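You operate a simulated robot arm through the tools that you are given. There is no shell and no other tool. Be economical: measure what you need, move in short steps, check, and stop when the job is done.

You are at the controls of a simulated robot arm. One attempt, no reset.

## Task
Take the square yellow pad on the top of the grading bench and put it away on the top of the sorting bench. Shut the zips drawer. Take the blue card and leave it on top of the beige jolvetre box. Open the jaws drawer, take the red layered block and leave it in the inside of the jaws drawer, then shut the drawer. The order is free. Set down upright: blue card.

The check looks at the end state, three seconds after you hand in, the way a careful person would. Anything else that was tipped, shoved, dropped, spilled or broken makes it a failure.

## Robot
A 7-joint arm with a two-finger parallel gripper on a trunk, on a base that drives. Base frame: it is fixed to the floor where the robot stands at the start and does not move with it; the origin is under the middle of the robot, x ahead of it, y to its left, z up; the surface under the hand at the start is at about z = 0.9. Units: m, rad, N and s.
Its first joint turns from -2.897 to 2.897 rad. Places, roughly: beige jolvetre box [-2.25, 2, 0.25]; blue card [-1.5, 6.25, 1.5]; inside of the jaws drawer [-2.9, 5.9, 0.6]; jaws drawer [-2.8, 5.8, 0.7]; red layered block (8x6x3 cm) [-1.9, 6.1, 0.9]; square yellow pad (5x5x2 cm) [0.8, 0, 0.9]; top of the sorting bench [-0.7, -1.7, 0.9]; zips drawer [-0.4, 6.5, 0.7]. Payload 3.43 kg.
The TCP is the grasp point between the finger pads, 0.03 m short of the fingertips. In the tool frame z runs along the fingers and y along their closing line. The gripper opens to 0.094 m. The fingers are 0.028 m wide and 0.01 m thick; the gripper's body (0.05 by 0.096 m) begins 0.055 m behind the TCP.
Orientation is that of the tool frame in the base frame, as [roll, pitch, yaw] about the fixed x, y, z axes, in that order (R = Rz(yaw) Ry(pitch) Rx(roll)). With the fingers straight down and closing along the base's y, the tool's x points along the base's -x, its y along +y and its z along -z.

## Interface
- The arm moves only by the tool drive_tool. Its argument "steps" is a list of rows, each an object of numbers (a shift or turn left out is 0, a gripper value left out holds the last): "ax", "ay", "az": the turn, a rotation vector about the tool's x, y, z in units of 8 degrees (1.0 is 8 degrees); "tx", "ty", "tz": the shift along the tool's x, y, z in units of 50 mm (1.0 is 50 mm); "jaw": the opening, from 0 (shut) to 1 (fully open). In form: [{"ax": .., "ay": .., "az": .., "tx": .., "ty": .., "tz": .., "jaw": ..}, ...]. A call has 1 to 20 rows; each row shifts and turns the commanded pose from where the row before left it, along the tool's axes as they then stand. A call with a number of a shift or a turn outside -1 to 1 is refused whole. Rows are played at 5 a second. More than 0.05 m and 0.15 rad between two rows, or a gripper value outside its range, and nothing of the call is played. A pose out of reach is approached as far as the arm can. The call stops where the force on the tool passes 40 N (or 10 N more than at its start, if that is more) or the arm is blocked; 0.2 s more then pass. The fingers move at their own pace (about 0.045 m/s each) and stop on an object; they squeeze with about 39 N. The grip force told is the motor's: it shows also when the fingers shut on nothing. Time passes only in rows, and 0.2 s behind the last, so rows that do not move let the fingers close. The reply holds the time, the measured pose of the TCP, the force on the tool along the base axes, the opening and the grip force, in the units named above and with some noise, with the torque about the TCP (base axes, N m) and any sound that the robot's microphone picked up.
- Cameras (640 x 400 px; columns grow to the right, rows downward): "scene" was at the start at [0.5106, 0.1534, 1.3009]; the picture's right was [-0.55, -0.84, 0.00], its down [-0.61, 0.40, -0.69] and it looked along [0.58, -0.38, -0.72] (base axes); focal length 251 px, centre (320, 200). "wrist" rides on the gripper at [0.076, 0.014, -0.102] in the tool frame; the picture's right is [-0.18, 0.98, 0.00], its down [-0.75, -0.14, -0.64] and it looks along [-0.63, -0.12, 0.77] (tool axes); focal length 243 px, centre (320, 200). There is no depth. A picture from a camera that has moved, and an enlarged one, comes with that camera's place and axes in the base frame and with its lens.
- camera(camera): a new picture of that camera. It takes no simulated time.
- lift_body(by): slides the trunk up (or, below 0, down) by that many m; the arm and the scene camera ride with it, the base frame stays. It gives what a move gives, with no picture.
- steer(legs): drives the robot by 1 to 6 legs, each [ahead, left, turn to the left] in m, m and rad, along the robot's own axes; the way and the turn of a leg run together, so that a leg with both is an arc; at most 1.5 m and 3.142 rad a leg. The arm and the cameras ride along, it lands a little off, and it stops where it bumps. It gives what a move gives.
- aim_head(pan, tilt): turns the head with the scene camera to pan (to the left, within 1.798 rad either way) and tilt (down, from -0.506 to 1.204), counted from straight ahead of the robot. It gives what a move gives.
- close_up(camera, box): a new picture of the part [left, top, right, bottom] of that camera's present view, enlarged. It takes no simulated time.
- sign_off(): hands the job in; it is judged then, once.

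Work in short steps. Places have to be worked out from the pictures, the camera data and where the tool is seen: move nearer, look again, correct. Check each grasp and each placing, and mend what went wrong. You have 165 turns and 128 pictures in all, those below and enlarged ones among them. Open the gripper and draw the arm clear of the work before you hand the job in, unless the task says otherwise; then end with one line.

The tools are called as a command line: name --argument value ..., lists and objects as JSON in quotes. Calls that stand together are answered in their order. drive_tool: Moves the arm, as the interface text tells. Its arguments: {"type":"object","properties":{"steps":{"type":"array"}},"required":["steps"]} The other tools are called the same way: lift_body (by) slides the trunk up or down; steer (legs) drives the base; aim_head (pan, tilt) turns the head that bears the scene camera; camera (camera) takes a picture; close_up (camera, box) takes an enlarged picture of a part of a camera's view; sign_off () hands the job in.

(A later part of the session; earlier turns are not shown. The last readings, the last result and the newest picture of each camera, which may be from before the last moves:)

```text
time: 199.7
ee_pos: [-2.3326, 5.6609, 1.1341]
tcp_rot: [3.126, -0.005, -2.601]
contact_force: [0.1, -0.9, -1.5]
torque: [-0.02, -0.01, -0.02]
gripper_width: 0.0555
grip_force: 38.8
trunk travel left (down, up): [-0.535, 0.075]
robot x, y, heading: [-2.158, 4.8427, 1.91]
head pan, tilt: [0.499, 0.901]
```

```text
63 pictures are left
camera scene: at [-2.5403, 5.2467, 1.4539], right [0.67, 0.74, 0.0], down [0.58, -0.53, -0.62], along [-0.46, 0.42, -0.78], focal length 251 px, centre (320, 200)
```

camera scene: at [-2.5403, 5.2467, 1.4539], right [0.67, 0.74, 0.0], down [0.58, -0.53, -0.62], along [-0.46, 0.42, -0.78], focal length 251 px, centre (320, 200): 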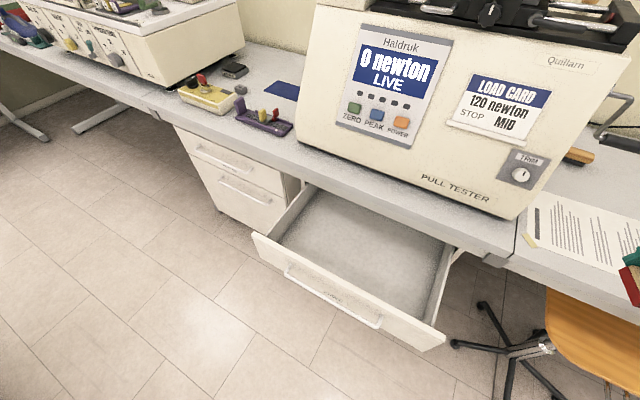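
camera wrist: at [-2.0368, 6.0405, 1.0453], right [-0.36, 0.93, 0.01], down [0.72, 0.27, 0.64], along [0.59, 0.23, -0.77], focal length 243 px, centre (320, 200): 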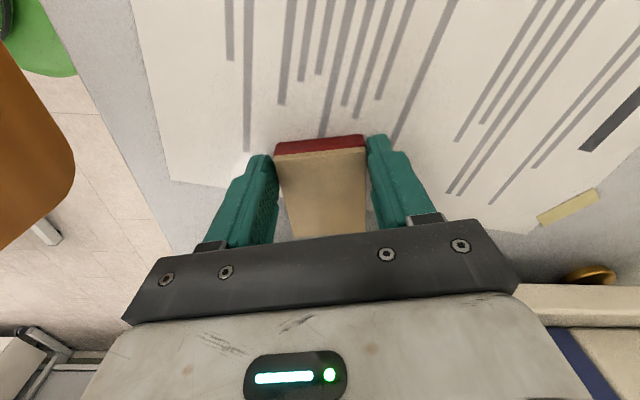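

The drawer interior is clear, with its exposed centre at about (-2.74, 5.57). I'll move ahead 0.1, align the tool yaw, and shift left over the drawer.

steer --legs '[[0.1, 0, 0]]'

drive_tool --steps '[{"ty": -0.5, "az": 0.7}, {"ty": -0.5, "az": 0.7}, {"tx": 0.82}, {"tx": 0.82}, {"tx": 0.82}, {"tx": 0.82}, {"tx": 0.82}, {"tx": 0.82}, {"tx": 0.82}, {"tx": 0.82}, {"tx": 0.82}, {"tx": 0.82}]'

camera --camera "scene"

camera --camera "wrist"

```text
time: 200.8
ee_pos: [-2.3671, 5.7557, 1.1325]
tcp_rot: [3.127, -0.004, -2.599]
contact_force: [-0.1, -1.1, -0.6]
torque: [-0.05, 0.02, 0.0]
gripper_width: 0.0551
grip_force: 38.6
trunk travel left (down, up): [-0.535, 0.075]
robot x, y, heading: [-2.1861, 4.9366, 1.91]
head pan, tilt: [0.499, 0.901]
```

```text
time: 203.4
ee_pos: [-2.6642, 5.5802, 1.1135]
tcp_rot: [3.127, -0.01, -2.799]
contact_force: [-0.5, 1.1, -1.0]
torque: [-0.02, 0.03, 0.02]
gripper_width: 0.055
grip_force: 38.5
out of reach, approached as far as the arm can: row 11, 12
trunk travel left (down, up): [-0.535, 0.075]
robot x, y, heading: [-2.1869, 4.9357, 1.913]
head pan, tilt: [0.499, 0.901]
```

```text
62 pictures are left
camera scene: at [-2.5742, 5.342, 1.4539], right [0.67, 0.74, 0.0], down [0.58, -0.52, -0.62], along [-0.46, 0.42, -0.78], focal length 251 px, centre (320, 200)
```

scene: 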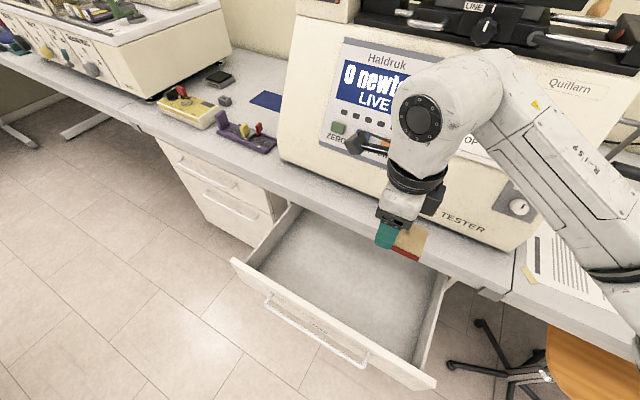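

```text
61 pictures are left
camera wrist: at [-2.7394, 5.5664, 1.2177], right [-0.16, 0.99, 0.01], down [0.77, 0.12, 0.63], along [0.62, 0.11, -0.77], focal length 243 px, centre (320, 200)
```

wrist: 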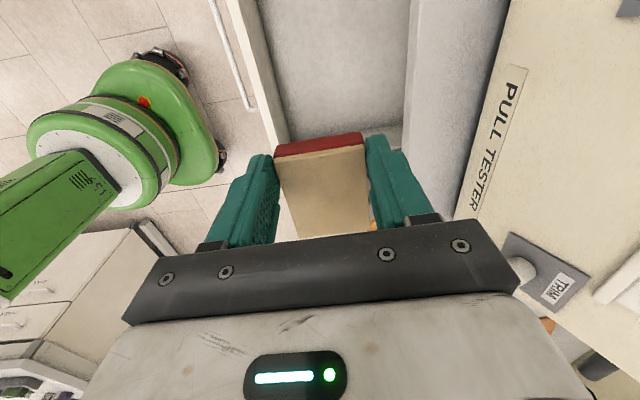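

The forearm is swung out over the bench from the right, so lowering here would hit it. I'll bring the tool back to a neutral spot and stand further left, so the elbow stays in the corridor.

drive_tool --steps '[{"ty": -0.8}, {"ty": -0.8}, {"ty": -0.8}, {"ty": -0.55}, {"tx": -0.95}, {"tx": -0.95}, {"tx": -0.95}, {"tx": -0.95}, {"tx": -0.95}, {"tx": -0.95}, {"tx": -0.95}, {"tx": -0.95}]'

steer --legs '[[0.14, 0, 0], [0, 0.52, 0]]'

aim_head --pan 0.3 --tilt 1.0

camera --camera "scene"

```text
time: 206.0
ee_pos: [-2.2575, 5.5671, 1.1089]
tcp_rot: [3.128, -0.008, -2.794]
contact_force: [0.4, 0.3, -1.1]
torque: [-0.01, 0.0, 0.0]
gripper_width: 0.0553
grip_force: 39.6
trunk travel left (down, up): [-0.535, 0.075]
robot x, y, heading: [-2.19, 4.9391, 1.911]
head pan, tilt: [0.499, 0.901]
```

```text
time: 210.0
ee_pos: [-2.7962, 5.5251, 1.1076]
tcp_rot: [3.127, -0.009, -2.801]
contact_force: [0.5, 0.7, -1.1]
torque: [-0.02, 0.0, 0.0]
gripper_width: 0.0551
grip_force: 38.5
trunk travel left (down, up): [-0.535, 0.075]
robot x, y, heading: [-2.7277, 4.8941, 1.91]
head pan, tilt: [0.499, 0.901]
```

```text
time: 210.7
ee_pos: [-2.7959, 5.5258, 1.1093]
tcp_rot: [3.127, -0.009, -2.799]
contact_force: [-0.6, -0.1, -0.8]
torque: [0.02, 0.03, -0.01]
gripper_width: 0.0549
grip_force: 39.4
trunk travel left (down, up): [-0.535, 0.075]
robot x, y, heading: [-2.7298, 4.8972, 1.902]
head pan, tilt: [0.3, 1.0]
```

```text
60 pictures are left
camera scene: at [-3.0982, 5.3067, 1.4467], right [0.8, 0.59, 0.0], down [0.5, -0.68, -0.54], along [-0.32, 0.43, -0.84], focal length 251 px, centre (320, 200)
```

scene: 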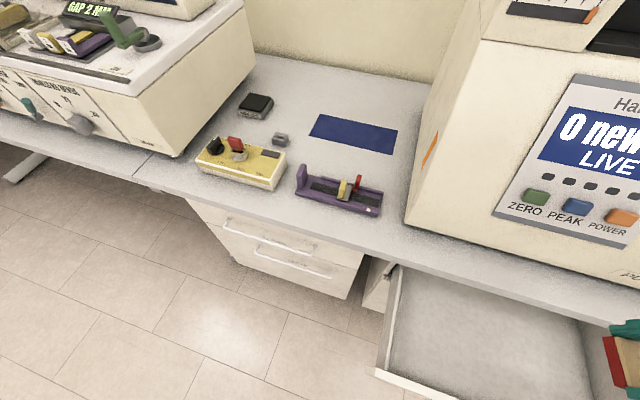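

I'm now in front of the drawer. I'll nudge the tool to the drawer's centre and check where the forearm is before lowering.

drive_tool --steps '[{"tx": -0.9, "ty": 0.4}]'

aim_head --pan -0.6 --tilt 1.0

camera --camera "scene"

```text
time: 211.1
ee_pos: [-2.7615, 5.5619, 1.1086]
tcp_rot: [3.129, -0.008, -2.8]
contact_force: [-0.4, 0.1, -1.6]
torque: [0.0, 0.03, -0.03]
gripper_width: 0.0551
grip_force: 39.1
trunk travel left (down, up): [-0.535, 0.075]
robot x, y, heading: [-2.7284, 4.8973, 1.907]
head pan, tilt: [0.3, 1.0]
```

```text
time: 212.3
ee_pos: [-2.7611, 5.5602, 1.1093]
tcp_rot: [3.127, -0.009, -2.8]
contact_force: [-0.6, -0.3, -0.9]
torque: [0.0, 0.01, 0.02]
gripper_width: 0.0551
grip_force: 38.9
trunk travel left (down, up): [-0.535, 0.075]
robot x, y, heading: [-2.7271, 4.8952, 1.906]
head pan, tilt: [-0.6, 1.0]
```

```text
59 pictures are left
camera scene: at [-3.0386, 5.3179, 1.4467], right [0.97, -0.26, 0.0], down [-0.22, -0.81, -0.54], along [0.14, 0.52, -0.84], focal length 251 px, centre (320, 200)
```

scene: 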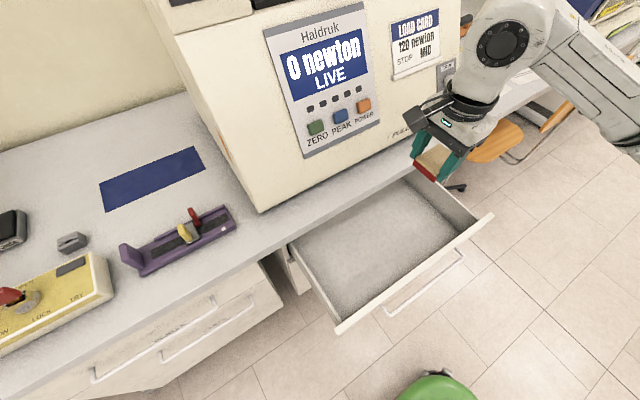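

The forearm runs over the corridor and the tool projects into the drawer's middle. I'll lower the trunk by 0.3.

lift_body --by -0.3

camera --camera "scene"

camera --camera "wrist"

```text
time: 215.3
ee_pos: [-2.7611, 5.5602, 0.8088]
tcp_rot: [3.127, -0.009, -2.799]
contact_force: [0.1, -0.4, -0.8]
torque: [-0.02, 0.01, 0.03]
gripper_width: 0.055
grip_force: 39.2
trunk travel left (down, up): [-0.235, 0.375]
robot x, y, heading: [-2.7281, 4.8984, 1.904]
head pan, tilt: [-0.6, 1.0]
```

```text
58 pictures are left
camera scene: at [-3.0385, 5.3178, 1.1467], right [0.96, -0.26, 0.0], down [-0.22, -0.81, -0.54], along [0.14, 0.52, -0.84], focal length 251 px, centre (320, 200)
```

scene: 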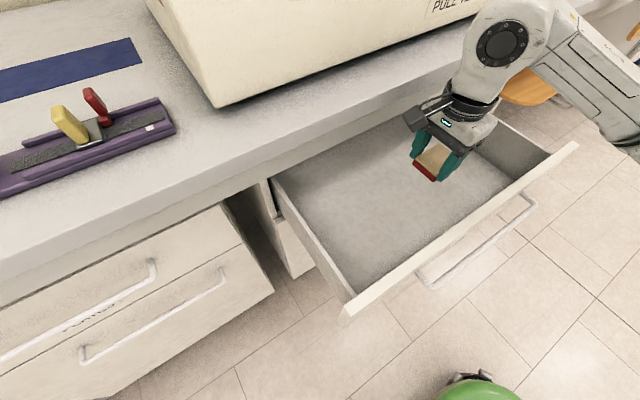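

```text
57 pictures are left
camera wrist: at [-2.8353, 5.5477, 0.9121], right [-0.16, 0.99, 0.01], down [0.77, 0.11, 0.63], along [0.62, 0.11, -0.77], focal length 243 px, centre (320, 200)
```

wrist: 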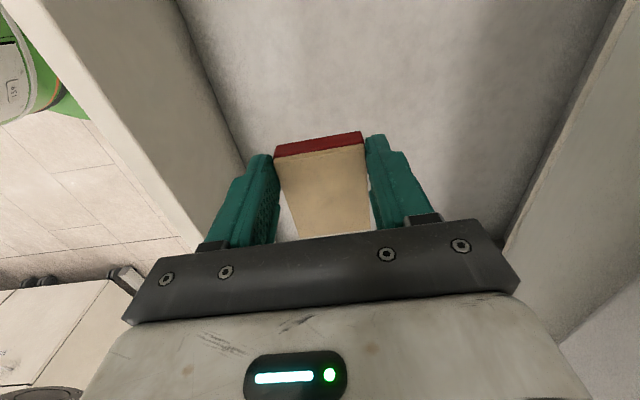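

Margins look fine on both sides. I'll lower another 0.1.

lift_body --by -0.1

camera --camera "scene"

```text
time: 216.6
ee_pos: [-2.7609, 5.5605, 0.7081]
tcp_rot: [3.127, -0.008, -2.802]
contact_force: [0.3, -0.1, -0.9]
torque: [-0.02, -0.01, -0.02]
gripper_width: 0.0548
grip_force: 38.8
trunk travel left (down, up): [-0.135, 0.475]
robot x, y, heading: [-2.7297, 4.8933, 1.904]
head pan, tilt: [-0.6, 1.0]
```

```text
56 pictures are left
camera scene: at [-3.0385, 5.3178, 1.0467], right [0.96, -0.26, 0.0], down [-0.22, -0.81, -0.54], along [0.14, 0.52, -0.84], focal length 251 px, centre (320, 200)
```

scene: 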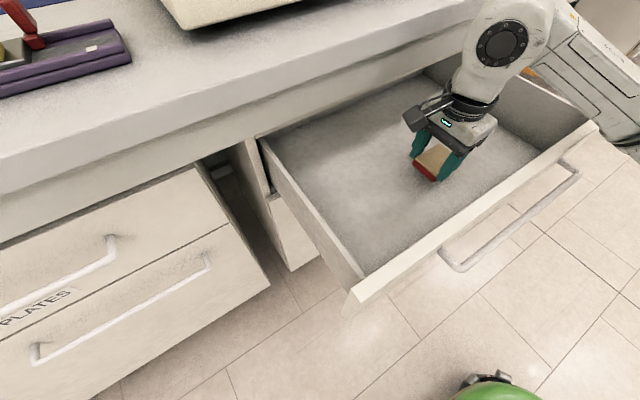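

I'll check the forearm against the drawer's right rim before the last few centimetres.

close_up --camera "scene" --box '[400, 0, 640, 150]'

```text
2.67 times, centred on (520, 75) of scene
camera zoom: at [-3.0385, 5.3178, 1.0467], right [0.96, -0.26, 0.0], down [-0.22, -0.81, -0.54], along [0.14, 0.52, -0.84], focal length 669 px, centre (-213, 533)
```

zoom: 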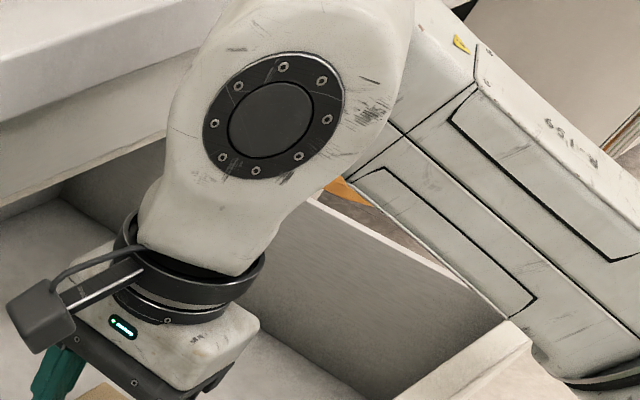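

Rim top triangulates to z≈0.755; the forearm is well above it. I'll descend in small steps until I feel the drawer floor.

drive_tool --steps '[{"tz": 0.2}, {"tz": 0.2}, {"tz": 0.15}, {"tz": 0.1}, {"tz": 0.1}, {"tz": 0.1}, {"tz": 0.1}]'

close_up --camera "scene" --box '[340, 60, 580, 210]'

```text
time: 217.8
ee_pos: [-2.7618, 5.562, 0.6778]
tcp_rot: [3.119, -0.009, -2.798]
contact_force: [-0.4, -2.5, 22.6]
torque: [-0.33, -0.28, -0.07]
gripper_width: 0.055
grip_force: 38.4
trunk travel left (down, up): [-0.135, 0.475]
robot x, y, heading: [-2.7293, 4.8932, 1.9]
head pan, tilt: [-0.6, 1.0]
stopped in row 5: the force on the tool passed its limit at 46 N (the readings are from after the stop); the commanded pose is now the measured one
```

```text
2.67 times, centred on (460, 135) of scene
camera zoom: at [-3.0387, 5.3172, 1.0471], right [0.97, -0.26, 0.0], down [-0.22, -0.81, -0.54], along [0.14, 0.52, -0.84], focal length 669 px, centre (-53, 373)
```

zoom: 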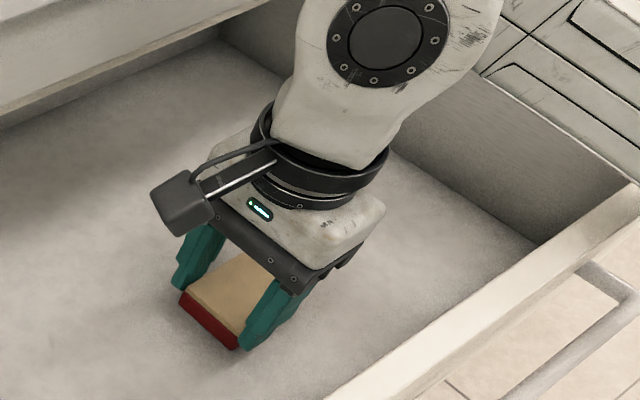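

The block is on the drawer floor. I'll release and rise.

drive_tool --steps '[{"tz": -0.04}, {"jaw": 0.85}, {}, {}, {"tz": -0.5}, {"tz": -0.8}, {"tz": -0.8}, {"tz": -0.8}]'

lift_body --by 0.3

camera --camera "scene"

```text
time: 219.6
ee_pos: [-2.7608, 5.5597, 0.7378]
tcp_rot: [3.12, -0.012, -2.8]
contact_force: [0.3, -0.4, 0.3]
torque: [0.0, 0.0, 0.02]
gripper_width: 0.0795
grip_force: 0.0
out of reach, approached as far as the arm can: row 6, 7, 8
trunk travel left (down, up): [-0.135, 0.475]
robot x, y, heading: [-2.7274, 4.895, 1.903]
head pan, tilt: [-0.6, 1.0]
```

```text
time: 222.6
ee_pos: [-2.7602, 5.5602, 1.0393]
tcp_rot: [3.118, -0.012, -2.799]
contact_force: [-0.1, -0.1, 0.6]
torque: [-0.01, -0.03, 0.01]
gripper_width: 0.08
grip_force: 0.1
trunk travel left (down, up): [-0.435, 0.175]
robot x, y, heading: [-2.7291, 4.8951, 1.91]
head pan, tilt: [-0.6, 1.0]
```

```text
53 pictures are left
camera scene: at [-3.0386, 5.3178, 1.3466], right [0.97, -0.26, 0.0], down [-0.22, -0.81, -0.54], along [0.14, 0.52, -0.84], focal length 251 px, centre (320, 200)
```

scene: 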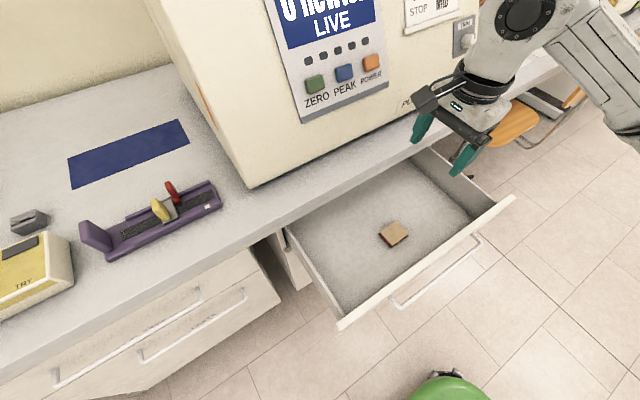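

The block lies flat in the drawer. Now to shut it: I'll go back right into the aisle and set the tool horizontal as before.

steer --legs '[[0, -0.54, 0], [-0.22, 0, 0]]'

drive_tool --steps '[{"ax": -0.9375, "jaw": 0}, {"ax": -0.9375}, {"ax": -0.9375}, {"ax": -0.9375}, {"ax": -0.9375}, {"ax": -0.9375}, {"ax": -0.9375}, {"ax": -0.9375}, {"ax": -0.9375}, {"ax": -0.9375}, {"ax": -0.9375}, {"ax": -0.7}]'

```text
time: 227.0
ee_pos: [-2.172, 5.5286, 1.0371]
tcp_rot: [3.118, -0.013, -2.805]
contact_force: [0.3, 0.3, -0.2]
torque: [-0.02, 0.0, -0.05]
gripper_width: 0.0801
grip_force: 0.1
trunk travel left (down, up): [-0.435, 0.175]
robot x, y, heading: [-2.1401, 4.8648, 1.901]
head pan, tilt: [-0.6, 1.0]
```

```text
time: 229.6
ee_pos: [-2.1704, 5.5286, 1.0378]
tcp_rot: [1.581, -0.011, -2.806]
contact_force: [-0.9, 0.5, 0.1]
torque: [0.0, -0.03, 0.03]
gripper_width: 0.0
grip_force: 33.2
trunk travel left (down, up): [-0.435, 0.175]
robot x, y, heading: [-2.1428, 4.8621, 1.902]
head pan, tilt: [-0.6, 1.0]
```

Now I'll lower to push height, back off slightly and slide left to the drawer's centre.

lift_body --by -0.372

drive_tool --steps '[{"tz": -0.8}, {"tx": 0.87}, {"tx": 0.87}, {"tx": 0.87}, {"tx": 0.87}, {"tx": 0.87}, {"tx": 0.87}, {"tx": 0.87}, {"tx": 0.87}, {"tx": 0.87}, {"tx": 0.87}, {"tx": 0.87}, {"tx": 0.87}]'

aim_head --pan 0.5 --tilt 0.7

camera --camera "scene"

camera --camera "wrist"

```text
time: 233.2
ee_pos: [-2.1711, 5.528, 0.6652]
tcp_rot: [1.581, -0.013, -2.806]
contact_force: [-0.6, 0.9, -0.3]
torque: [0.01, -0.01, -0.01]
gripper_width: 0.0002
grip_force: 32.5
trunk travel left (down, up): [-0.063, 0.547]
robot x, y, heading: [-2.1431, 4.865, 1.901]
head pan, tilt: [-0.6, 1.0]
```

```text
time: 236.0
ee_pos: [-2.6567, 5.3362, 0.6721]
tcp_rot: [1.579, -0.01, -2.804]
contact_force: [-1.3, 0.9, 0.3]
torque: [0.0, -0.01, 0.04]
gripper_width: 0.0
grip_force: 32.9
out of reach, approached as far as the arm can: row 1
trunk travel left (down, up): [-0.063, 0.547]
robot x, y, heading: [-2.1419, 4.8632, 1.902]
head pan, tilt: [-0.6, 1.0]
```

```text
time: 237.3
ee_pos: [-2.6562, 5.3374, 0.6709]
tcp_rot: [1.577, -0.011, -2.805]
contact_force: [0.5, 0.3, -0.2]
torque: [0.01, 0.02, 0.0]
gripper_width: 0.0002
grip_force: 32.6
trunk travel left (down, up): [-0.063, 0.547]
robot x, y, heading: [-2.1433, 4.8616, 1.901]
head pan, tilt: [0.499, 0.7]
```

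```text
52 pictures are left
camera scene: at [-2.5319, 5.2781, 0.9981], right [0.68, 0.74, 0.0], down [0.47, -0.44, -0.76], along [-0.56, 0.52, -0.64], focal length 251 px, centre (320, 200)
```

scene: 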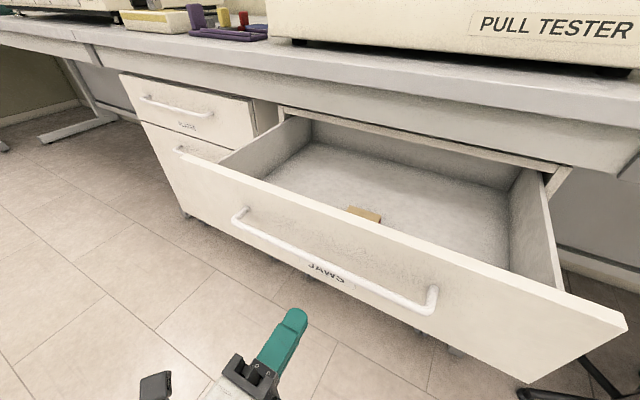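

```text
51 pictures are left
camera wrist: at [-2.6927, 5.2146, 0.6878], right [0.18, 0.07, 0.98], down [0.92, -0.36, -0.14], along [0.34, 0.93, -0.13], focal length 243 px, centre (320, 200)
```

wrist: 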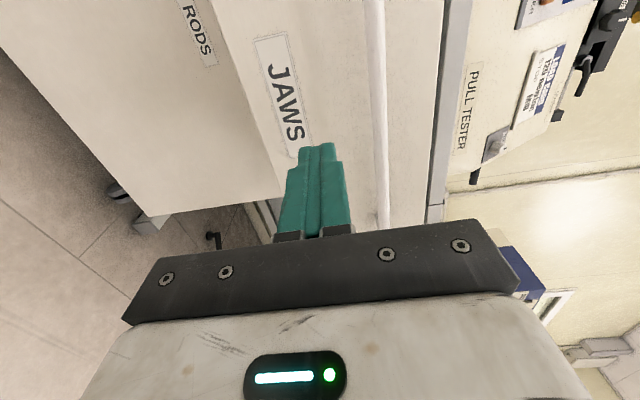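

Aligned with the label/handle gap. I'll drive ahead 0.13 then push the drawer with the arm to its stop.

steer --legs '[[0.13, 0, 0]]'

drive_tool --steps '[{"tz": 0.5}, {"tz": 0.5}, {"tz": 0.5}, {"tz": 0.5}, {"tz": 0.5}, {"tz": 0.5}, {"tz": 0.5}, {"tz": 0.5}, {"tz": 0.3}, {"tz": 0.3}, {"tz": 0.3}, {"tz": 0.3}]'

camera --camera "scene"

```text
time: 238.6
ee_pos: [-2.6981, 5.4604, 0.6715]
tcp_rot: [1.581, -0.01, -2.805]
contact_force: [-0.3, -0.5, -1.1]
torque: [-0.04, -0.01, 0.0]
gripper_width: 0.0
grip_force: 33.2
trunk travel left (down, up): [-0.063, 0.547]
robot x, y, heading: [-2.1867, 4.9862, 1.898]
head pan, tilt: [0.499, 0.7]
```

```text
time: 240.9
ee_pos: [-2.773, 5.6753, 0.6685]
tcp_rot: [1.579, -0.012, -2.81]
contact_force: [3.1, -5.2, -2.0]
torque: [0.03, 0.05, -0.11]
gripper_width: 0.0001
grip_force: 32.7
trunk travel left (down, up): [-0.063, 0.547]
robot x, y, heading: [-2.1855, 4.9862, 1.899]
head pan, tilt: [0.499, 0.7]
stopped in row 11: the force on the tool passed its limit at 200 N (the readings are from after the stop); the commanded pose is now the measured one
```

```text
50 pictures are left
camera scene: at [-2.5738, 5.4012, 0.9981], right [0.68, 0.74, 0.0], down [0.47, -0.44, -0.76], along [-0.56, 0.52, -0.64], focal length 251 px, centre (320, 200)
```

scene: 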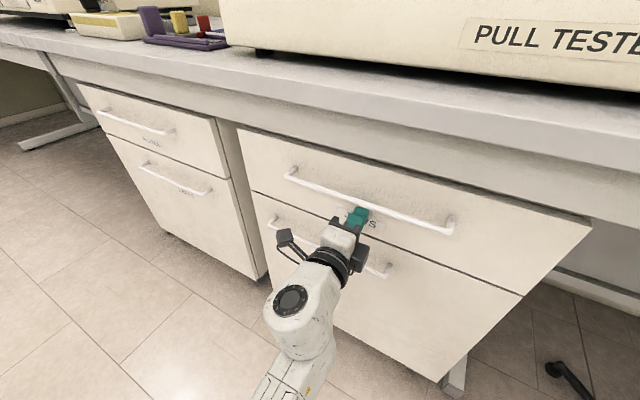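

JAWS is flush again; the tip contact matches the closed position measured before. I'll withdraw and double-check.

drive_tool --steps '[{"tz": -0.8}, {"tz": -0.8}, {"tz": -0.8}, {"tz": -0.8}, {"tz": -0.8}, {"tx": -1}, {"tx": -1}, {"tx": -1}, {"tx": -1}, {"tx": -1}, {"tx": -1}, {"tx": -1}, {"tx": -1}, {"tx": -1}, {"tx": -1}]'

close_up --camera "scene" --box '[220, 110, 620, 360]'

```text
time: 244.1
ee_pos: [-2.2349, 5.6516, 0.6638]
tcp_rot: [1.582, -0.013, -2.806]
contact_force: [-0.8, 0.3, 0.0]
torque: [0.05, 0.02, 0.0]
gripper_width: 0.0
grip_force: 32.9
trunk travel left (down, up): [-0.063, 0.547]
robot x, y, heading: [-2.1863, 4.9867, 1.906]
head pan, tilt: [0.499, 0.7]
```

```text
1.60 times, centred on (420, 235) of scene
camera zoom: at [-2.574, 5.401, 0.9979], right [0.68, 0.74, 0.0], down [0.47, -0.44, -0.76], along [-0.56, 0.52, -0.64], focal length 401 px, centre (160, 144)
```

zoom: 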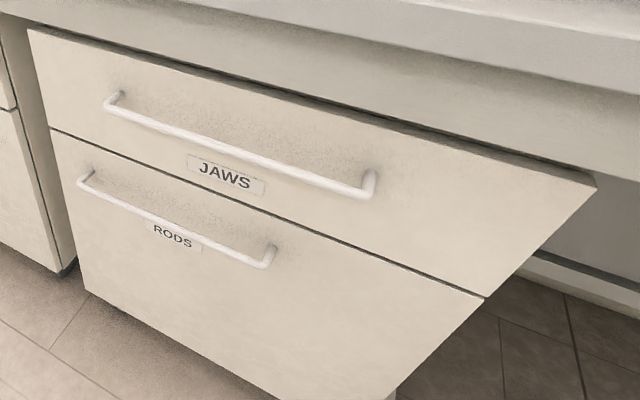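

Closed flush. Next is the card: I'll back off, raise the trunk fully, move right to the impact tester and look.

steer --legs '[[-0.15, 0, 0]]'

lift_body --by 0.4

lift_body --by 0.14

steer --legs '[[0, -0.75, 0]]'

aim_head --pan -0.2 --tilt 0.2

camera --camera "scene"

```text
time: 245.5
ee_pos: [-2.1865, 5.5097, 0.6646]
tcp_rot: [1.579, -0.011, -2.81]
contact_force: [0.2, -0.7, -0.8]
torque: [-0.02, 0.02, 0.0]
gripper_width: 0.0
grip_force: 33.3
trunk travel left (down, up): [-0.063, 0.547]
robot x, y, heading: [-2.1363, 4.8444, 1.898]
head pan, tilt: [0.499, 0.7]
```

```text
time: 249.3
ee_pos: [-2.1844, 5.5096, 1.0666]
tcp_rot: [1.577, -0.011, -2.809]
contact_force: [0.3, -0.1, 0.7]
torque: [0.02, -0.01, 0.01]
gripper_width: 0.0
grip_force: 33.2
trunk travel left (down, up): [-0.463, 0.147]
robot x, y, heading: [-2.1367, 4.8435, 1.894]
head pan, tilt: [0.499, 0.7]
```

```text
time: 251.0
ee_pos: [-2.1851, 5.5107, 1.206]
tcp_rot: [1.579, -0.013, -2.811]
contact_force: [-0.8, 0.8, 0.5]
torque: [0.01, -0.04, 0.02]
gripper_width: 0.0
grip_force: 32.4
trunk travel left (down, up): [-0.603, 0.007]
robot x, y, heading: [-2.1369, 4.8438, 1.899]
head pan, tilt: [0.499, 0.7]
```

```text
time: 255.0
ee_pos: [-1.4728, 5.7494, 1.2068]
tcp_rot: [1.577, -0.011, -2.812]
contact_force: [-0.1, 0.1, 0.2]
torque: [0.03, 0.02, 0.05]
gripper_width: 0.0
grip_force: 32.8
trunk travel left (down, up): [-0.603, 0.007]
robot x, y, heading: [-1.4286, 5.0849, 1.898]
head pan, tilt: [0.499, 0.7]
```

```text
time: 256.1
ee_pos: [-1.4722, 5.7503, 1.2061]
tcp_rot: [1.579, -0.011, -2.812]
contact_force: [-0.2, 0.0, -0.6]
torque: [0.0, 0.0, -0.01]
gripper_width: 0.0002
grip_force: 33.6
trunk travel left (down, up): [-0.603, 0.007]
robot x, y, heading: [-1.429, 5.0832, 1.897]
head pan, tilt: [-0.201, 0.201]
```

```text
48 pictures are left
camera scene: at [-1.7618, 5.5354, 1.5834], right [0.99, 0.12, 0.0], down [0.02, -0.2, -0.98], along [-0.12, 0.97, -0.2], focal length 251 px, centre (320, 200)
```

scene: 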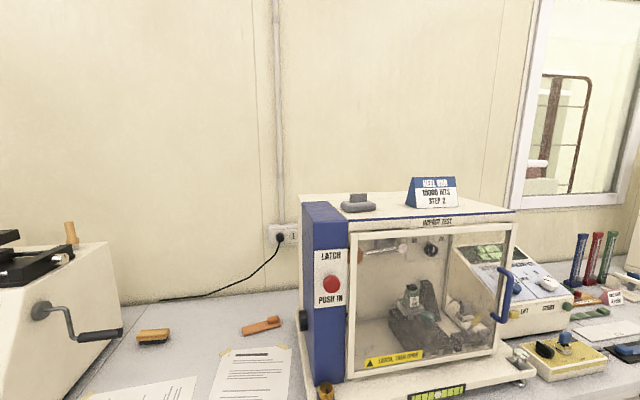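

The card is a small tent sign standing on top of the tester (top z≈1.42). I'll zoom in for its shape.

close_up --camera "scene" --box '[330, 160, 490, 260]'

```text
4.00 times, centred on (410, 210) of scene
camera zoom: at [-1.7618, 5.5354, 1.5834], right [0.99, 0.12, 0.0], down [0.02, -0.2, -0.98], along [-0.12, 0.97, -0.2], focal length 1004 px, centre (-40, 160)
```

zoom: 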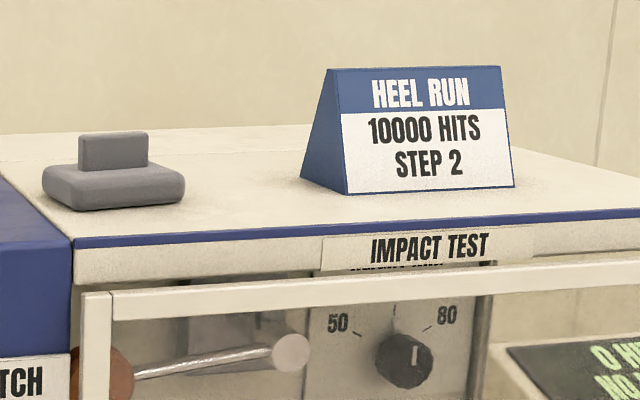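

It is a solid triangular prism about 13 cm long and 8 cm high. I'll hold it near its right end with a horizontal tool pointing left and the fingers closing front-to-back; the same grip can then slide in under the island bench onto the box. First I'll yaw the tool left.

drive_tool --steps '[{"ay": 0.9375}, {"ay": 0.9375}, {"ay": 0.9375}, {"ay": 0.9375}, {"ay": 0.9375}, {"ay": 0.9375}, {"ay": 0.9375}, {"ay": 0.9375}, {"ay": 0.9375}, {"ay": 0.9375}, {"ay": 0.9375}, {"ay": 0.9375}]'

```text
time: 258.7
ee_pos: [-1.4723, 5.7495, 1.2062]
tcp_rot: [1.559, -0.006, -1.239]
contact_force: [0.4, -0.1, -0.7]
torque: [-0.01, -0.01, -0.02]
gripper_width: 0.0
grip_force: 32.4
trunk travel left (down, up): [-0.603, 0.007]
robot x, y, heading: [-1.4229, 5.0852, 1.894]
head pan, tilt: [-0.201, 0.201]
```

That worked. Now I'll roll so the camera side is up and the fingers close front-to-back.

drive_tool --steps '[{"az": 0.9375}, {"az": 0.9375}, {"az": 0.9375}, {"az": 0.9375}, {"az": 0.9375}, {"az": 0.9375}, {"az": 0.9375}, {"az": 0.9375}, {"az": 0.9375}, {"az": 0.9375}, {"az": 0.9375}, {"az": 0.9375}]'

camera --camera "wrist"

```text
time: 261.3
ee_pos: [-1.4722, 5.749, 1.2044]
tcp_rot: [-0.715, -1.554, 1.046]
contact_force: [0.2, -0.5, 0.8]
torque: [0.03, -0.01, -0.01]
gripper_width: 0.0
grip_force: 32.5
trunk travel left (down, up): [-0.603, 0.007]
robot x, y, heading: [-1.4273, 5.0824, 1.895]
head pan, tilt: [-0.201, 0.201]
```

```text
46 pictures are left
camera wrist: at [-1.3786, 5.7975, 1.2803], right [-0.32, 0.93, -0.19], down [0.65, 0.06, -0.76], along [-0.69, -0.37, -0.62], focal length 243 px, centre (320, 200)
```

wrist: 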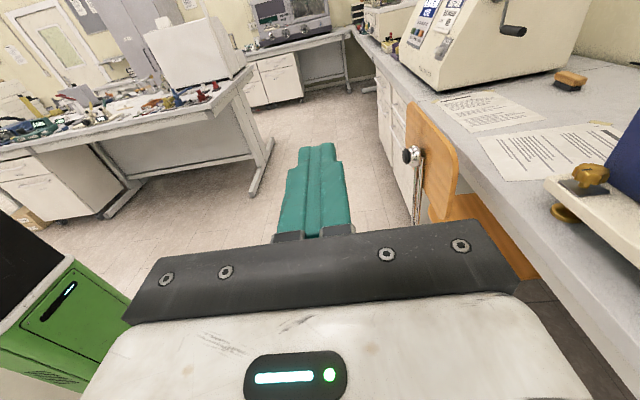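

The tool points left, camera up. I'll raise it above the tester's top, open the fingers, and then drive up to the tester.

drive_tool --steps '[{"tx": 1, "jaw": 0.85}, {"tx": 1}, {"tx": 1}, {"tx": 1}, {"tx": 1}, {"tx": 1}, {"tx": 1}]'

steer --legs '[[0, -0.37, 0], [0.3, 0, 0]]'

camera --camera "scene"

camera --camera "wrist"

```text
time: 262.9
ee_pos: [-1.4706, 5.7537, 1.5554]
tcp_rot: [-0.661, -1.554, 0.991]
contact_force: [0.2, -0.6, 0.7]
torque: [-0.01, -0.02, -0.02]
gripper_width: 0.0797
grip_force: 0.1
trunk travel left (down, up): [-0.603, 0.007]
robot x, y, heading: [-1.423, 5.0867, 1.894]
head pan, tilt: [-0.201, 0.201]
```

```text
time: 266.9
ee_pos: [-1.2136, 6.1601, 1.5563]
tcp_rot: [-0.606, -1.558, 0.931]
contact_force: [-0.1, 0.2, 0.3]
torque: [-0.04, 0.02, 0.0]
gripper_width: 0.0798
grip_force: 0.0
trunk travel left (down, up): [-0.603, 0.007]
robot x, y, heading: [-1.1707, 5.4892, 1.891]
head pan, tilt: [-0.201, 0.201]
```

```text
45 pictures are left
camera scene: at [-1.5054, 5.9429, 1.5835], right [0.99, 0.12, 0.0], down [0.02, -0.2, -0.98], along [-0.12, 0.97, -0.2], focal length 251 px, centre (320, 200)
```

scene: 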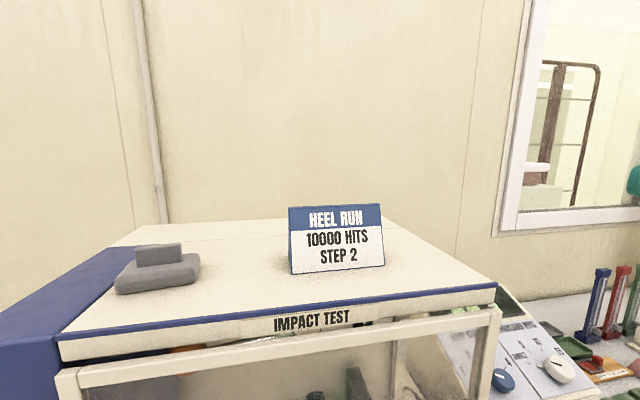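

```text
44 pictures are left
camera wrist: at [-1.1192, 6.207, 1.6313], right [-0.32, 0.93, -0.19], down [0.65, 0.06, -0.76], along [-0.69, -0.36, -0.62], focal length 243 px, centre (320, 200)
```

wrist: 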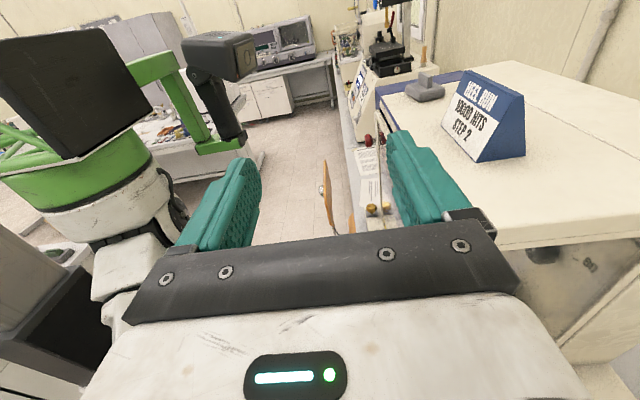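

Triangulated: tester top z=1.423, card apex line from (-1.590, 6.267) to (-1.464, 6.299) at z=1.505. I'll move to just right of its right end, still above, then check.

drive_tool --steps '[{"ax": -0.3, "ty": 0.7}, {"ty": 0.8}, {"ty": 0.85}, {"ty": 0.85}, {"ty": 0.84}, {"tz": 0.85}, {"tz": 0.85}, {"tz": 0.7}, {}]'

camera --camera "wrist"

camera --camera "scene"

```text
time: 268.9
ee_pos: [-1.3974, 6.2597, 1.5147]
tcp_rot: [-0.65, -1.557, 0.934]
contact_force: [-0.7, -0.5, -0.1]
torque: [-0.01, 0.04, -0.01]
gripper_width: 0.08
grip_force: 0.1
out of reach, approached as far as the arm can: row 2, 3, 4, 5
trunk travel left (down, up): [-0.603, 0.007]
robot x, y, heading: [-1.1735, 5.4896, 1.893]
head pan, tilt: [-0.201, 0.201]
```

```text
43 pictures are left
camera wrist: at [-1.3004, 6.303, 1.5895], right [-0.28, 0.94, -0.19], down [0.65, 0.04, -0.76], along [-0.71, -0.34, -0.62], focal length 243 px, centre (320, 200)
```

wrist: 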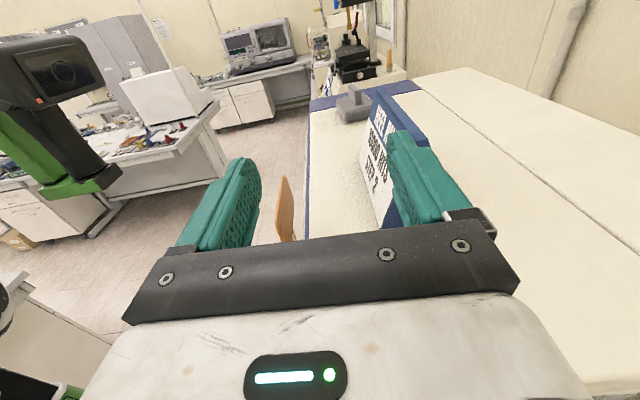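

```text
42 pictures are left
camera scene: at [-1.5055, 5.943, 1.5834], right [0.99, 0.12, 0.0], down [0.02, -0.2, -0.98], along [-0.12, 0.97, -0.2], focal length 251 px, centre (320, 200)
```

scene: 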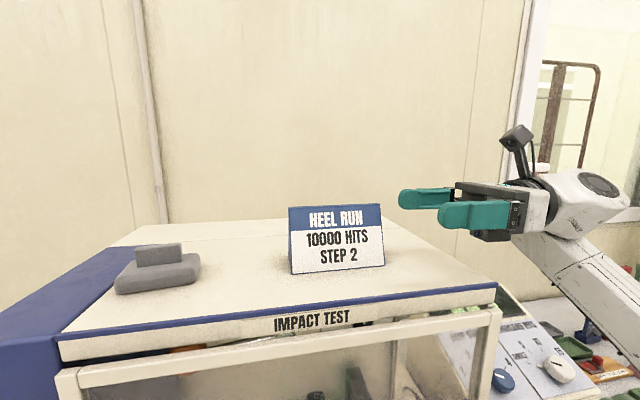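

The arm fell ~6 cm short ahead, so I'll creep the base forward 0.06.

steer --legs '[[0.06, 0, 0]]'

camera --camera "wrist"

close_up --camera "scene" --box '[260, 120, 560, 310]'

```text
time: 269.9
ee_pos: [-1.4153, 6.3169, 1.5136]
tcp_rot: [-0.667, -1.558, 0.95]
contact_force: [-0.4, -0.5, -0.1]
torque: [-0.01, 0.02, 0.01]
gripper_width: 0.08
grip_force: 0.1
trunk travel left (down, up): [-0.603, 0.007]
robot x, y, heading: [-1.1898, 5.5479, 1.889]
head pan, tilt: [-0.201, 0.201]
```

```text
41 pictures are left
camera wrist: at [-1.319, 6.3606, 1.5894], right [-0.28, 0.94, -0.19], down [0.65, 0.04, -0.76], along [-0.71, -0.34, -0.62], focal length 243 px, centre (320, 200)
```

wrist: 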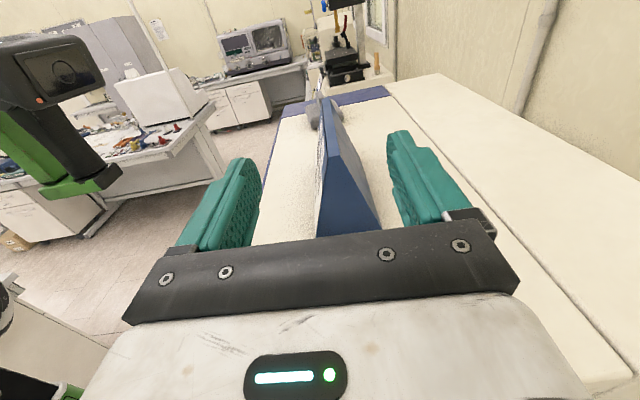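

```text
2.11 times, centred on (410, 215) of scene
camera zoom: at [-1.5244, 6.0004, 1.5834], right [0.99, 0.12, 0.0], down [0.02, -0.2, -0.98], along [-0.12, 0.97, -0.2], focal length 528 px, centre (130, 168)
```

zoom: 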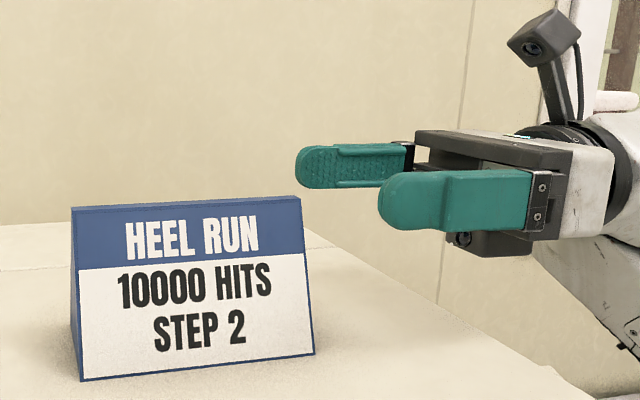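

The card is centred between the open fingers. I'll lower 3 cm and slide left 8 cm to straddle its right end.

drive_tool --steps '[{"tx": -0.3}, {"tx": -0.3}, {"tz": 0.55}, {"tz": 0.55}, {"tz": 0.5}, {}]'

camera --camera "wrist"

close_up --camera "scene" --box '[260, 120, 560, 310]'

```text
time: 271.3
ee_pos: [-1.4935, 6.2947, 1.4849]
tcp_rot: [-0.683, -1.556, 0.965]
contact_force: [-0.4, 0.3, -0.1]
torque: [0.03, -0.03, 0.03]
gripper_width: 0.0797
grip_force: 0.2
trunk travel left (down, up): [-0.603, 0.007]
robot x, y, heading: [-1.1924, 5.5481, 1.886]
head pan, tilt: [-0.201, 0.201]
```

```text
39 pictures are left
camera wrist: at [-1.3966, 6.338, 1.5606], right [-0.28, 0.94, -0.19], down [0.65, 0.04, -0.76], along [-0.71, -0.34, -0.62], focal length 243 px, centre (320, 200)
```

wrist: 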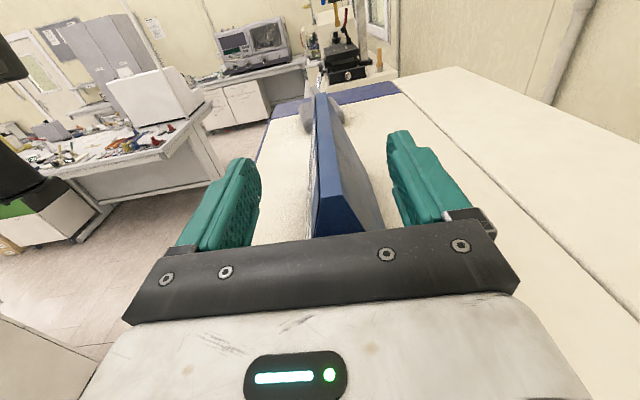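

```text
2.11 times, centred on (410, 215) of scene
camera zoom: at [-1.5244, 6.0003, 1.5834], right [0.99, 0.12, 0.0], down [0.02, -0.2, -0.98], along [-0.12, 0.97, -0.2], focal length 528 px, centre (130, 168)
```

zoom: 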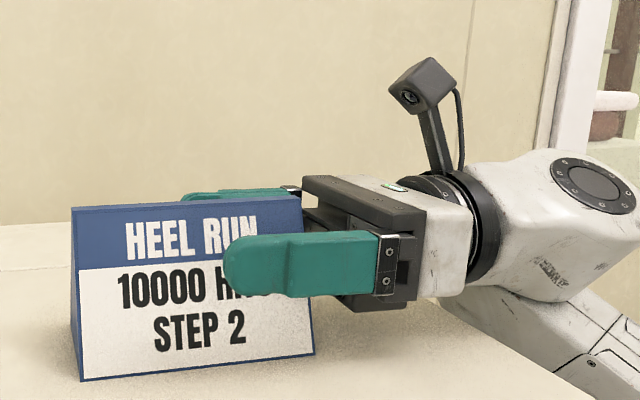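

The fingers straddle the card nicely at mid-height. I'll close.

drive_tool --steps '[{"jaw": 0.45}, {}, {"jaw": 0}, {}, {}, {}]'

close_up --camera "scene" --box '[260, 120, 560, 310]'

```text
time: 272.7
ee_pos: [-1.4929, 6.2956, 1.4862]
tcp_rot: [-0.667, -1.557, 0.953]
contact_force: [0.7, 0.1, 0.8]
torque: [0.0, 0.01, 0.0]
gripper_width: 0.0297
grip_force: 38.7
trunk travel left (down, up): [-0.603, 0.007]
robot x, y, heading: [-1.1902, 5.5457, 1.891]
head pan, tilt: [-0.201, 0.201]
```

```text
2.11 times, centred on (410, 215) of scene
camera zoom: at [-1.5243, 6.0003, 1.5834], right [0.99, 0.12, 0.0], down [0.02, -0.2, -0.98], along [-0.12, 0.97, -0.2], focal length 528 px, centre (130, 168)
```

zoom: 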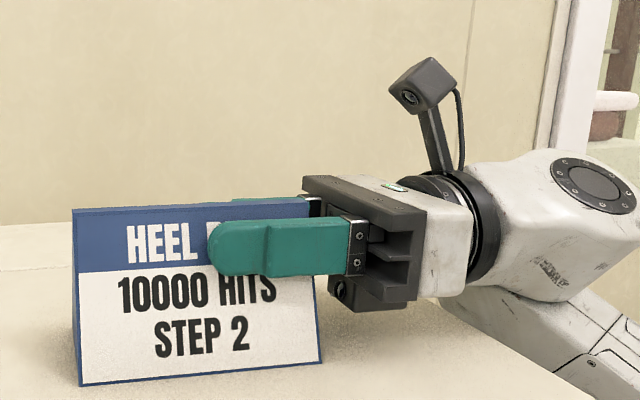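

Gripped (30 mm). I'll lift a few centimetres and check it holds level.

drive_tool --steps '[{"tx": 0.3}, {"tx": 0.4}, {"tx": 0.4}, {}]'

close_up --camera "scene" --box '[260, 100, 560, 290]'

```text
time: 273.7
ee_pos: [-1.4916, 6.2943, 1.5399]
tcp_rot: [-0.678, -1.557, 0.961]
contact_force: [-0.1, 0.7, 0.7]
torque: [-0.03, 0.01, 0.01]
gripper_width: 0.0294
grip_force: 39.3
trunk travel left (down, up): [-0.603, 0.007]
robot x, y, heading: [-1.1907, 5.5458, 1.889]
head pan, tilt: [-0.201, 0.201]
```

```text
2.11 times, centred on (410, 195) of scene
camera zoom: at [-1.5244, 6.0003, 1.5834], right [0.99, 0.12, 0.0], down [0.02, -0.2, -0.98], along [-0.12, 0.97, -0.2], focal length 528 px, centre (130, 210)
```

zoom: 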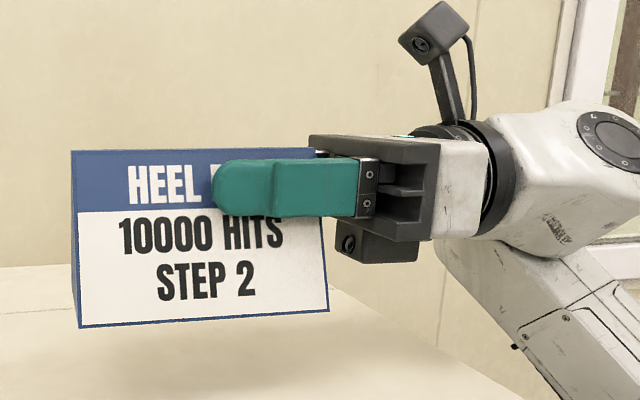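

It lifted cleanly; the base hangs ~6 cm below the TCP. Now I'll back away from the tester and strafe left to the aisle between the islands.

steer --legs '[[-0.28, 0, 0], [0, 1.1, 0]]'

aim_head --pan -0.4 --tilt 0.3

camera --camera "scene"

```text
time: 280.9
ee_pos: [-2.4518, 5.6889, 1.5416]
tcp_rot: [-0.662, -1.558, 0.937]
contact_force: [0.9, 0.5, -1.0]
torque: [-0.04, -0.02, -0.02]
gripper_width: 0.0278
grip_force: 38.7
trunk travel left (down, up): [-0.603, 0.007]
robot x, y, heading: [-2.1532, 4.9372, 1.881]
head pan, tilt: [-0.201, 0.201]
```

```text
time: 281.6
ee_pos: [-2.4515, 5.6889, 1.5414]
tcp_rot: [-0.661, -1.557, 0.939]
contact_force: [-0.3, -0.9, -0.5]
torque: [-0.01, 0.03, -0.02]
gripper_width: 0.0279
grip_force: 39.2
trunk travel left (down, up): [-0.603, 0.007]
robot x, y, heading: [-2.1499, 4.9349, 1.887]
head pan, tilt: [-0.4, 0.3]
```

```text
35 pictures are left
camera scene: at [-2.4681, 5.3948, 1.5742], right [1.0, -0.09, 0.0], down [-0.03, -0.29, -0.96], along [0.08, 0.95, -0.3], focal length 251 px, centre (320, 200)
```

scene: 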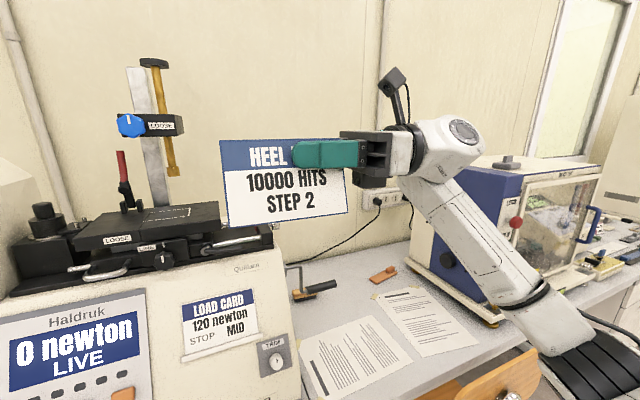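

The grip width is creeping down very slowly (card easing out of the wedge grip), so I'll travel promptly: reverse down the aisle to beside the beige box.

steer --legs '[[-1.1, 0.08, 0], [-1.1, 0.08, 0], [-1.1, 0.06, 0]]'

aim_head --pan 1.3 --tilt 0.8

camera --camera "scene"

camera --camera "wrist"

```text
time: 297.7
ee_pos: [-1.6478, 2.4958, 1.5408]
tcp_rot: [-0.66, -1.558, 0.926]
contact_force: [0.6, 0.2, -0.3]
torque: [-0.01, -0.04, -0.04]
gripper_width: 0.0247
grip_force: 39.7
trunk travel left (down, up): [-0.603, 0.007]
robot x, y, heading: [-1.3557, 1.7469, 1.872]
head pan, tilt: [-0.4, 0.3]
```

```text
time: 299.4
ee_pos: [-1.6478, 2.4975, 1.5406]
tcp_rot: [-0.658, -1.558, 0.924]
contact_force: [-0.1, 0.5, 0.5]
torque: [0.03, -0.01, 0.0]
gripper_width: 0.0244
grip_force: 39.5
trunk travel left (down, up): [-0.603, 0.007]
robot x, y, heading: [-1.3599, 1.7406, 1.874]
head pan, tilt: [1.3, 0.799]
```

```text
34 pictures are left
camera scene: at [-1.7563, 2.1063, 1.5298], right [-0.03, 1.0, 0.0], down [0.72, 0.02, -0.7], along [-0.7, -0.02, -0.72], focal length 251 px, centre (320, 200)
```

scene: 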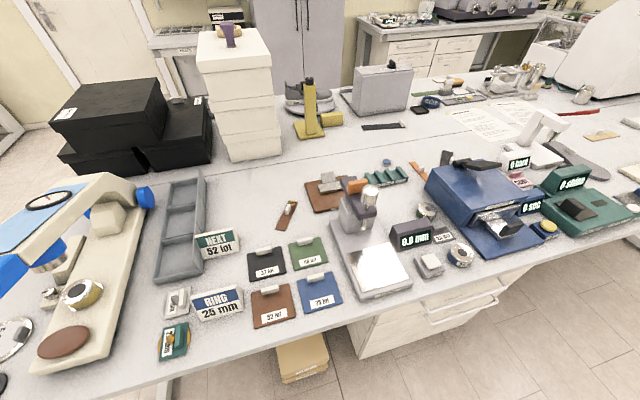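

```text
33 pictures are left
camera wrist: at [-1.5512, 2.5379, 1.6157], right [-0.26, 0.95, -0.19], down [0.65, 0.03, -0.76], along [-0.71, -0.32, -0.62], focal length 243 px, centre (320, 200)
```

wrist: 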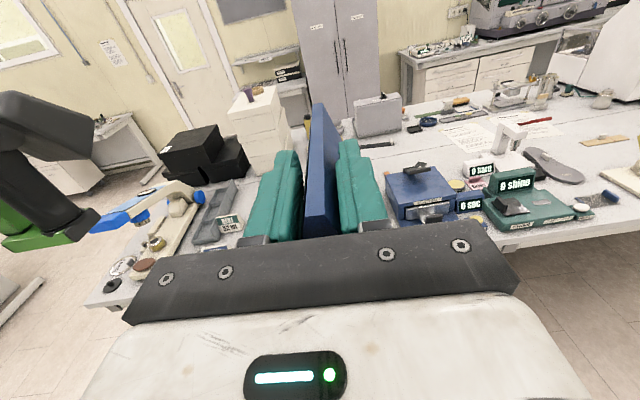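

The box's front edge runs from (-1.944, 1.942) to (-2.004, 2.142), just inside the bench edge. I want the TCP at about (-2.03, 2.02). I'll back the base 0.1, lower the arm well below the head and draw it back 0.25.

steer --legs '[[-0.1, 0, 0]]'

drive_tool --steps '[{"tx": -1}, {"tx": -1}, {"tx": -1}, {"tx": -1}, {"tx": -1}, {"tx": -1}, {"tx": -1}, {"tx": -1}, {"tx": -1}, {"ty": -1}, {"ty": -1}, {"ty": -1}, {"ty": -1}, {"ty": -1}]'

lift_body --by -0.4

camera --camera "wrist"

```text
time: 300.6
ee_pos: [-1.6187, 2.4008, 1.542]
tcp_rot: [-0.647, -1.556, 0.913]
contact_force: [0.7, 0.1, 0.5]
torque: [0.02, 0.01, -0.01]
gripper_width: 0.0238
grip_force: 39.0
trunk travel left (down, up): [-0.603, 0.007]
robot x, y, heading: [-1.3298, 1.6458, 1.872]
head pan, tilt: [1.3, 0.799]
```

```text
time: 303.6
ee_pos: [-1.5554, 2.154, 1.0937]
tcp_rot: [-0.619, -1.558, 0.89]
contact_force: [-0.1, 0.5, -1.2]
torque: [0.0, 0.01, -0.01]
gripper_width: 0.0234
grip_force: 38.8
trunk travel left (down, up): [-0.603, 0.007]
robot x, y, heading: [-1.3283, 1.6502, 1.873]
head pan, tilt: [1.3, 0.799]
```

```text
time: 307.4
ee_pos: [-1.5555, 2.1549, 0.6934]
tcp_rot: [-0.643, -1.555, 0.91]
contact_force: [-0.1, -0.4, -0.4]
torque: [0.0, 0.05, -0.01]
gripper_width: 0.0225
grip_force: 39.3
trunk travel left (down, up): [-0.203, 0.407]
robot x, y, heading: [-1.3249, 1.6492, 1.873]
head pan, tilt: [1.3, 0.799]
```

```text
32 pictures are left
camera wrist: at [-1.4591, 2.1964, 0.7684], right [-0.26, 0.95, -0.19], down [0.65, 0.03, -0.76], along [-0.71, -0.32, -0.62], focal length 243 px, centre (320, 200)
```

wrist: 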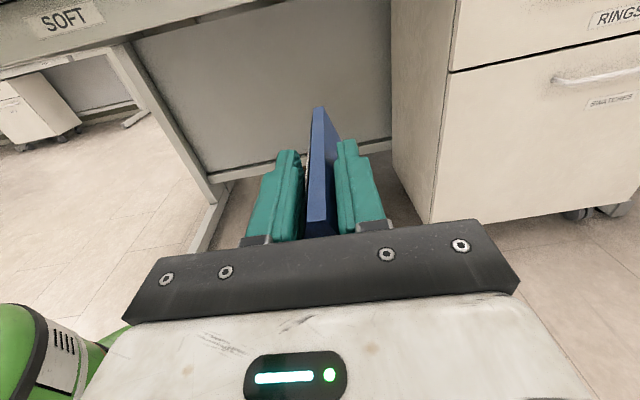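

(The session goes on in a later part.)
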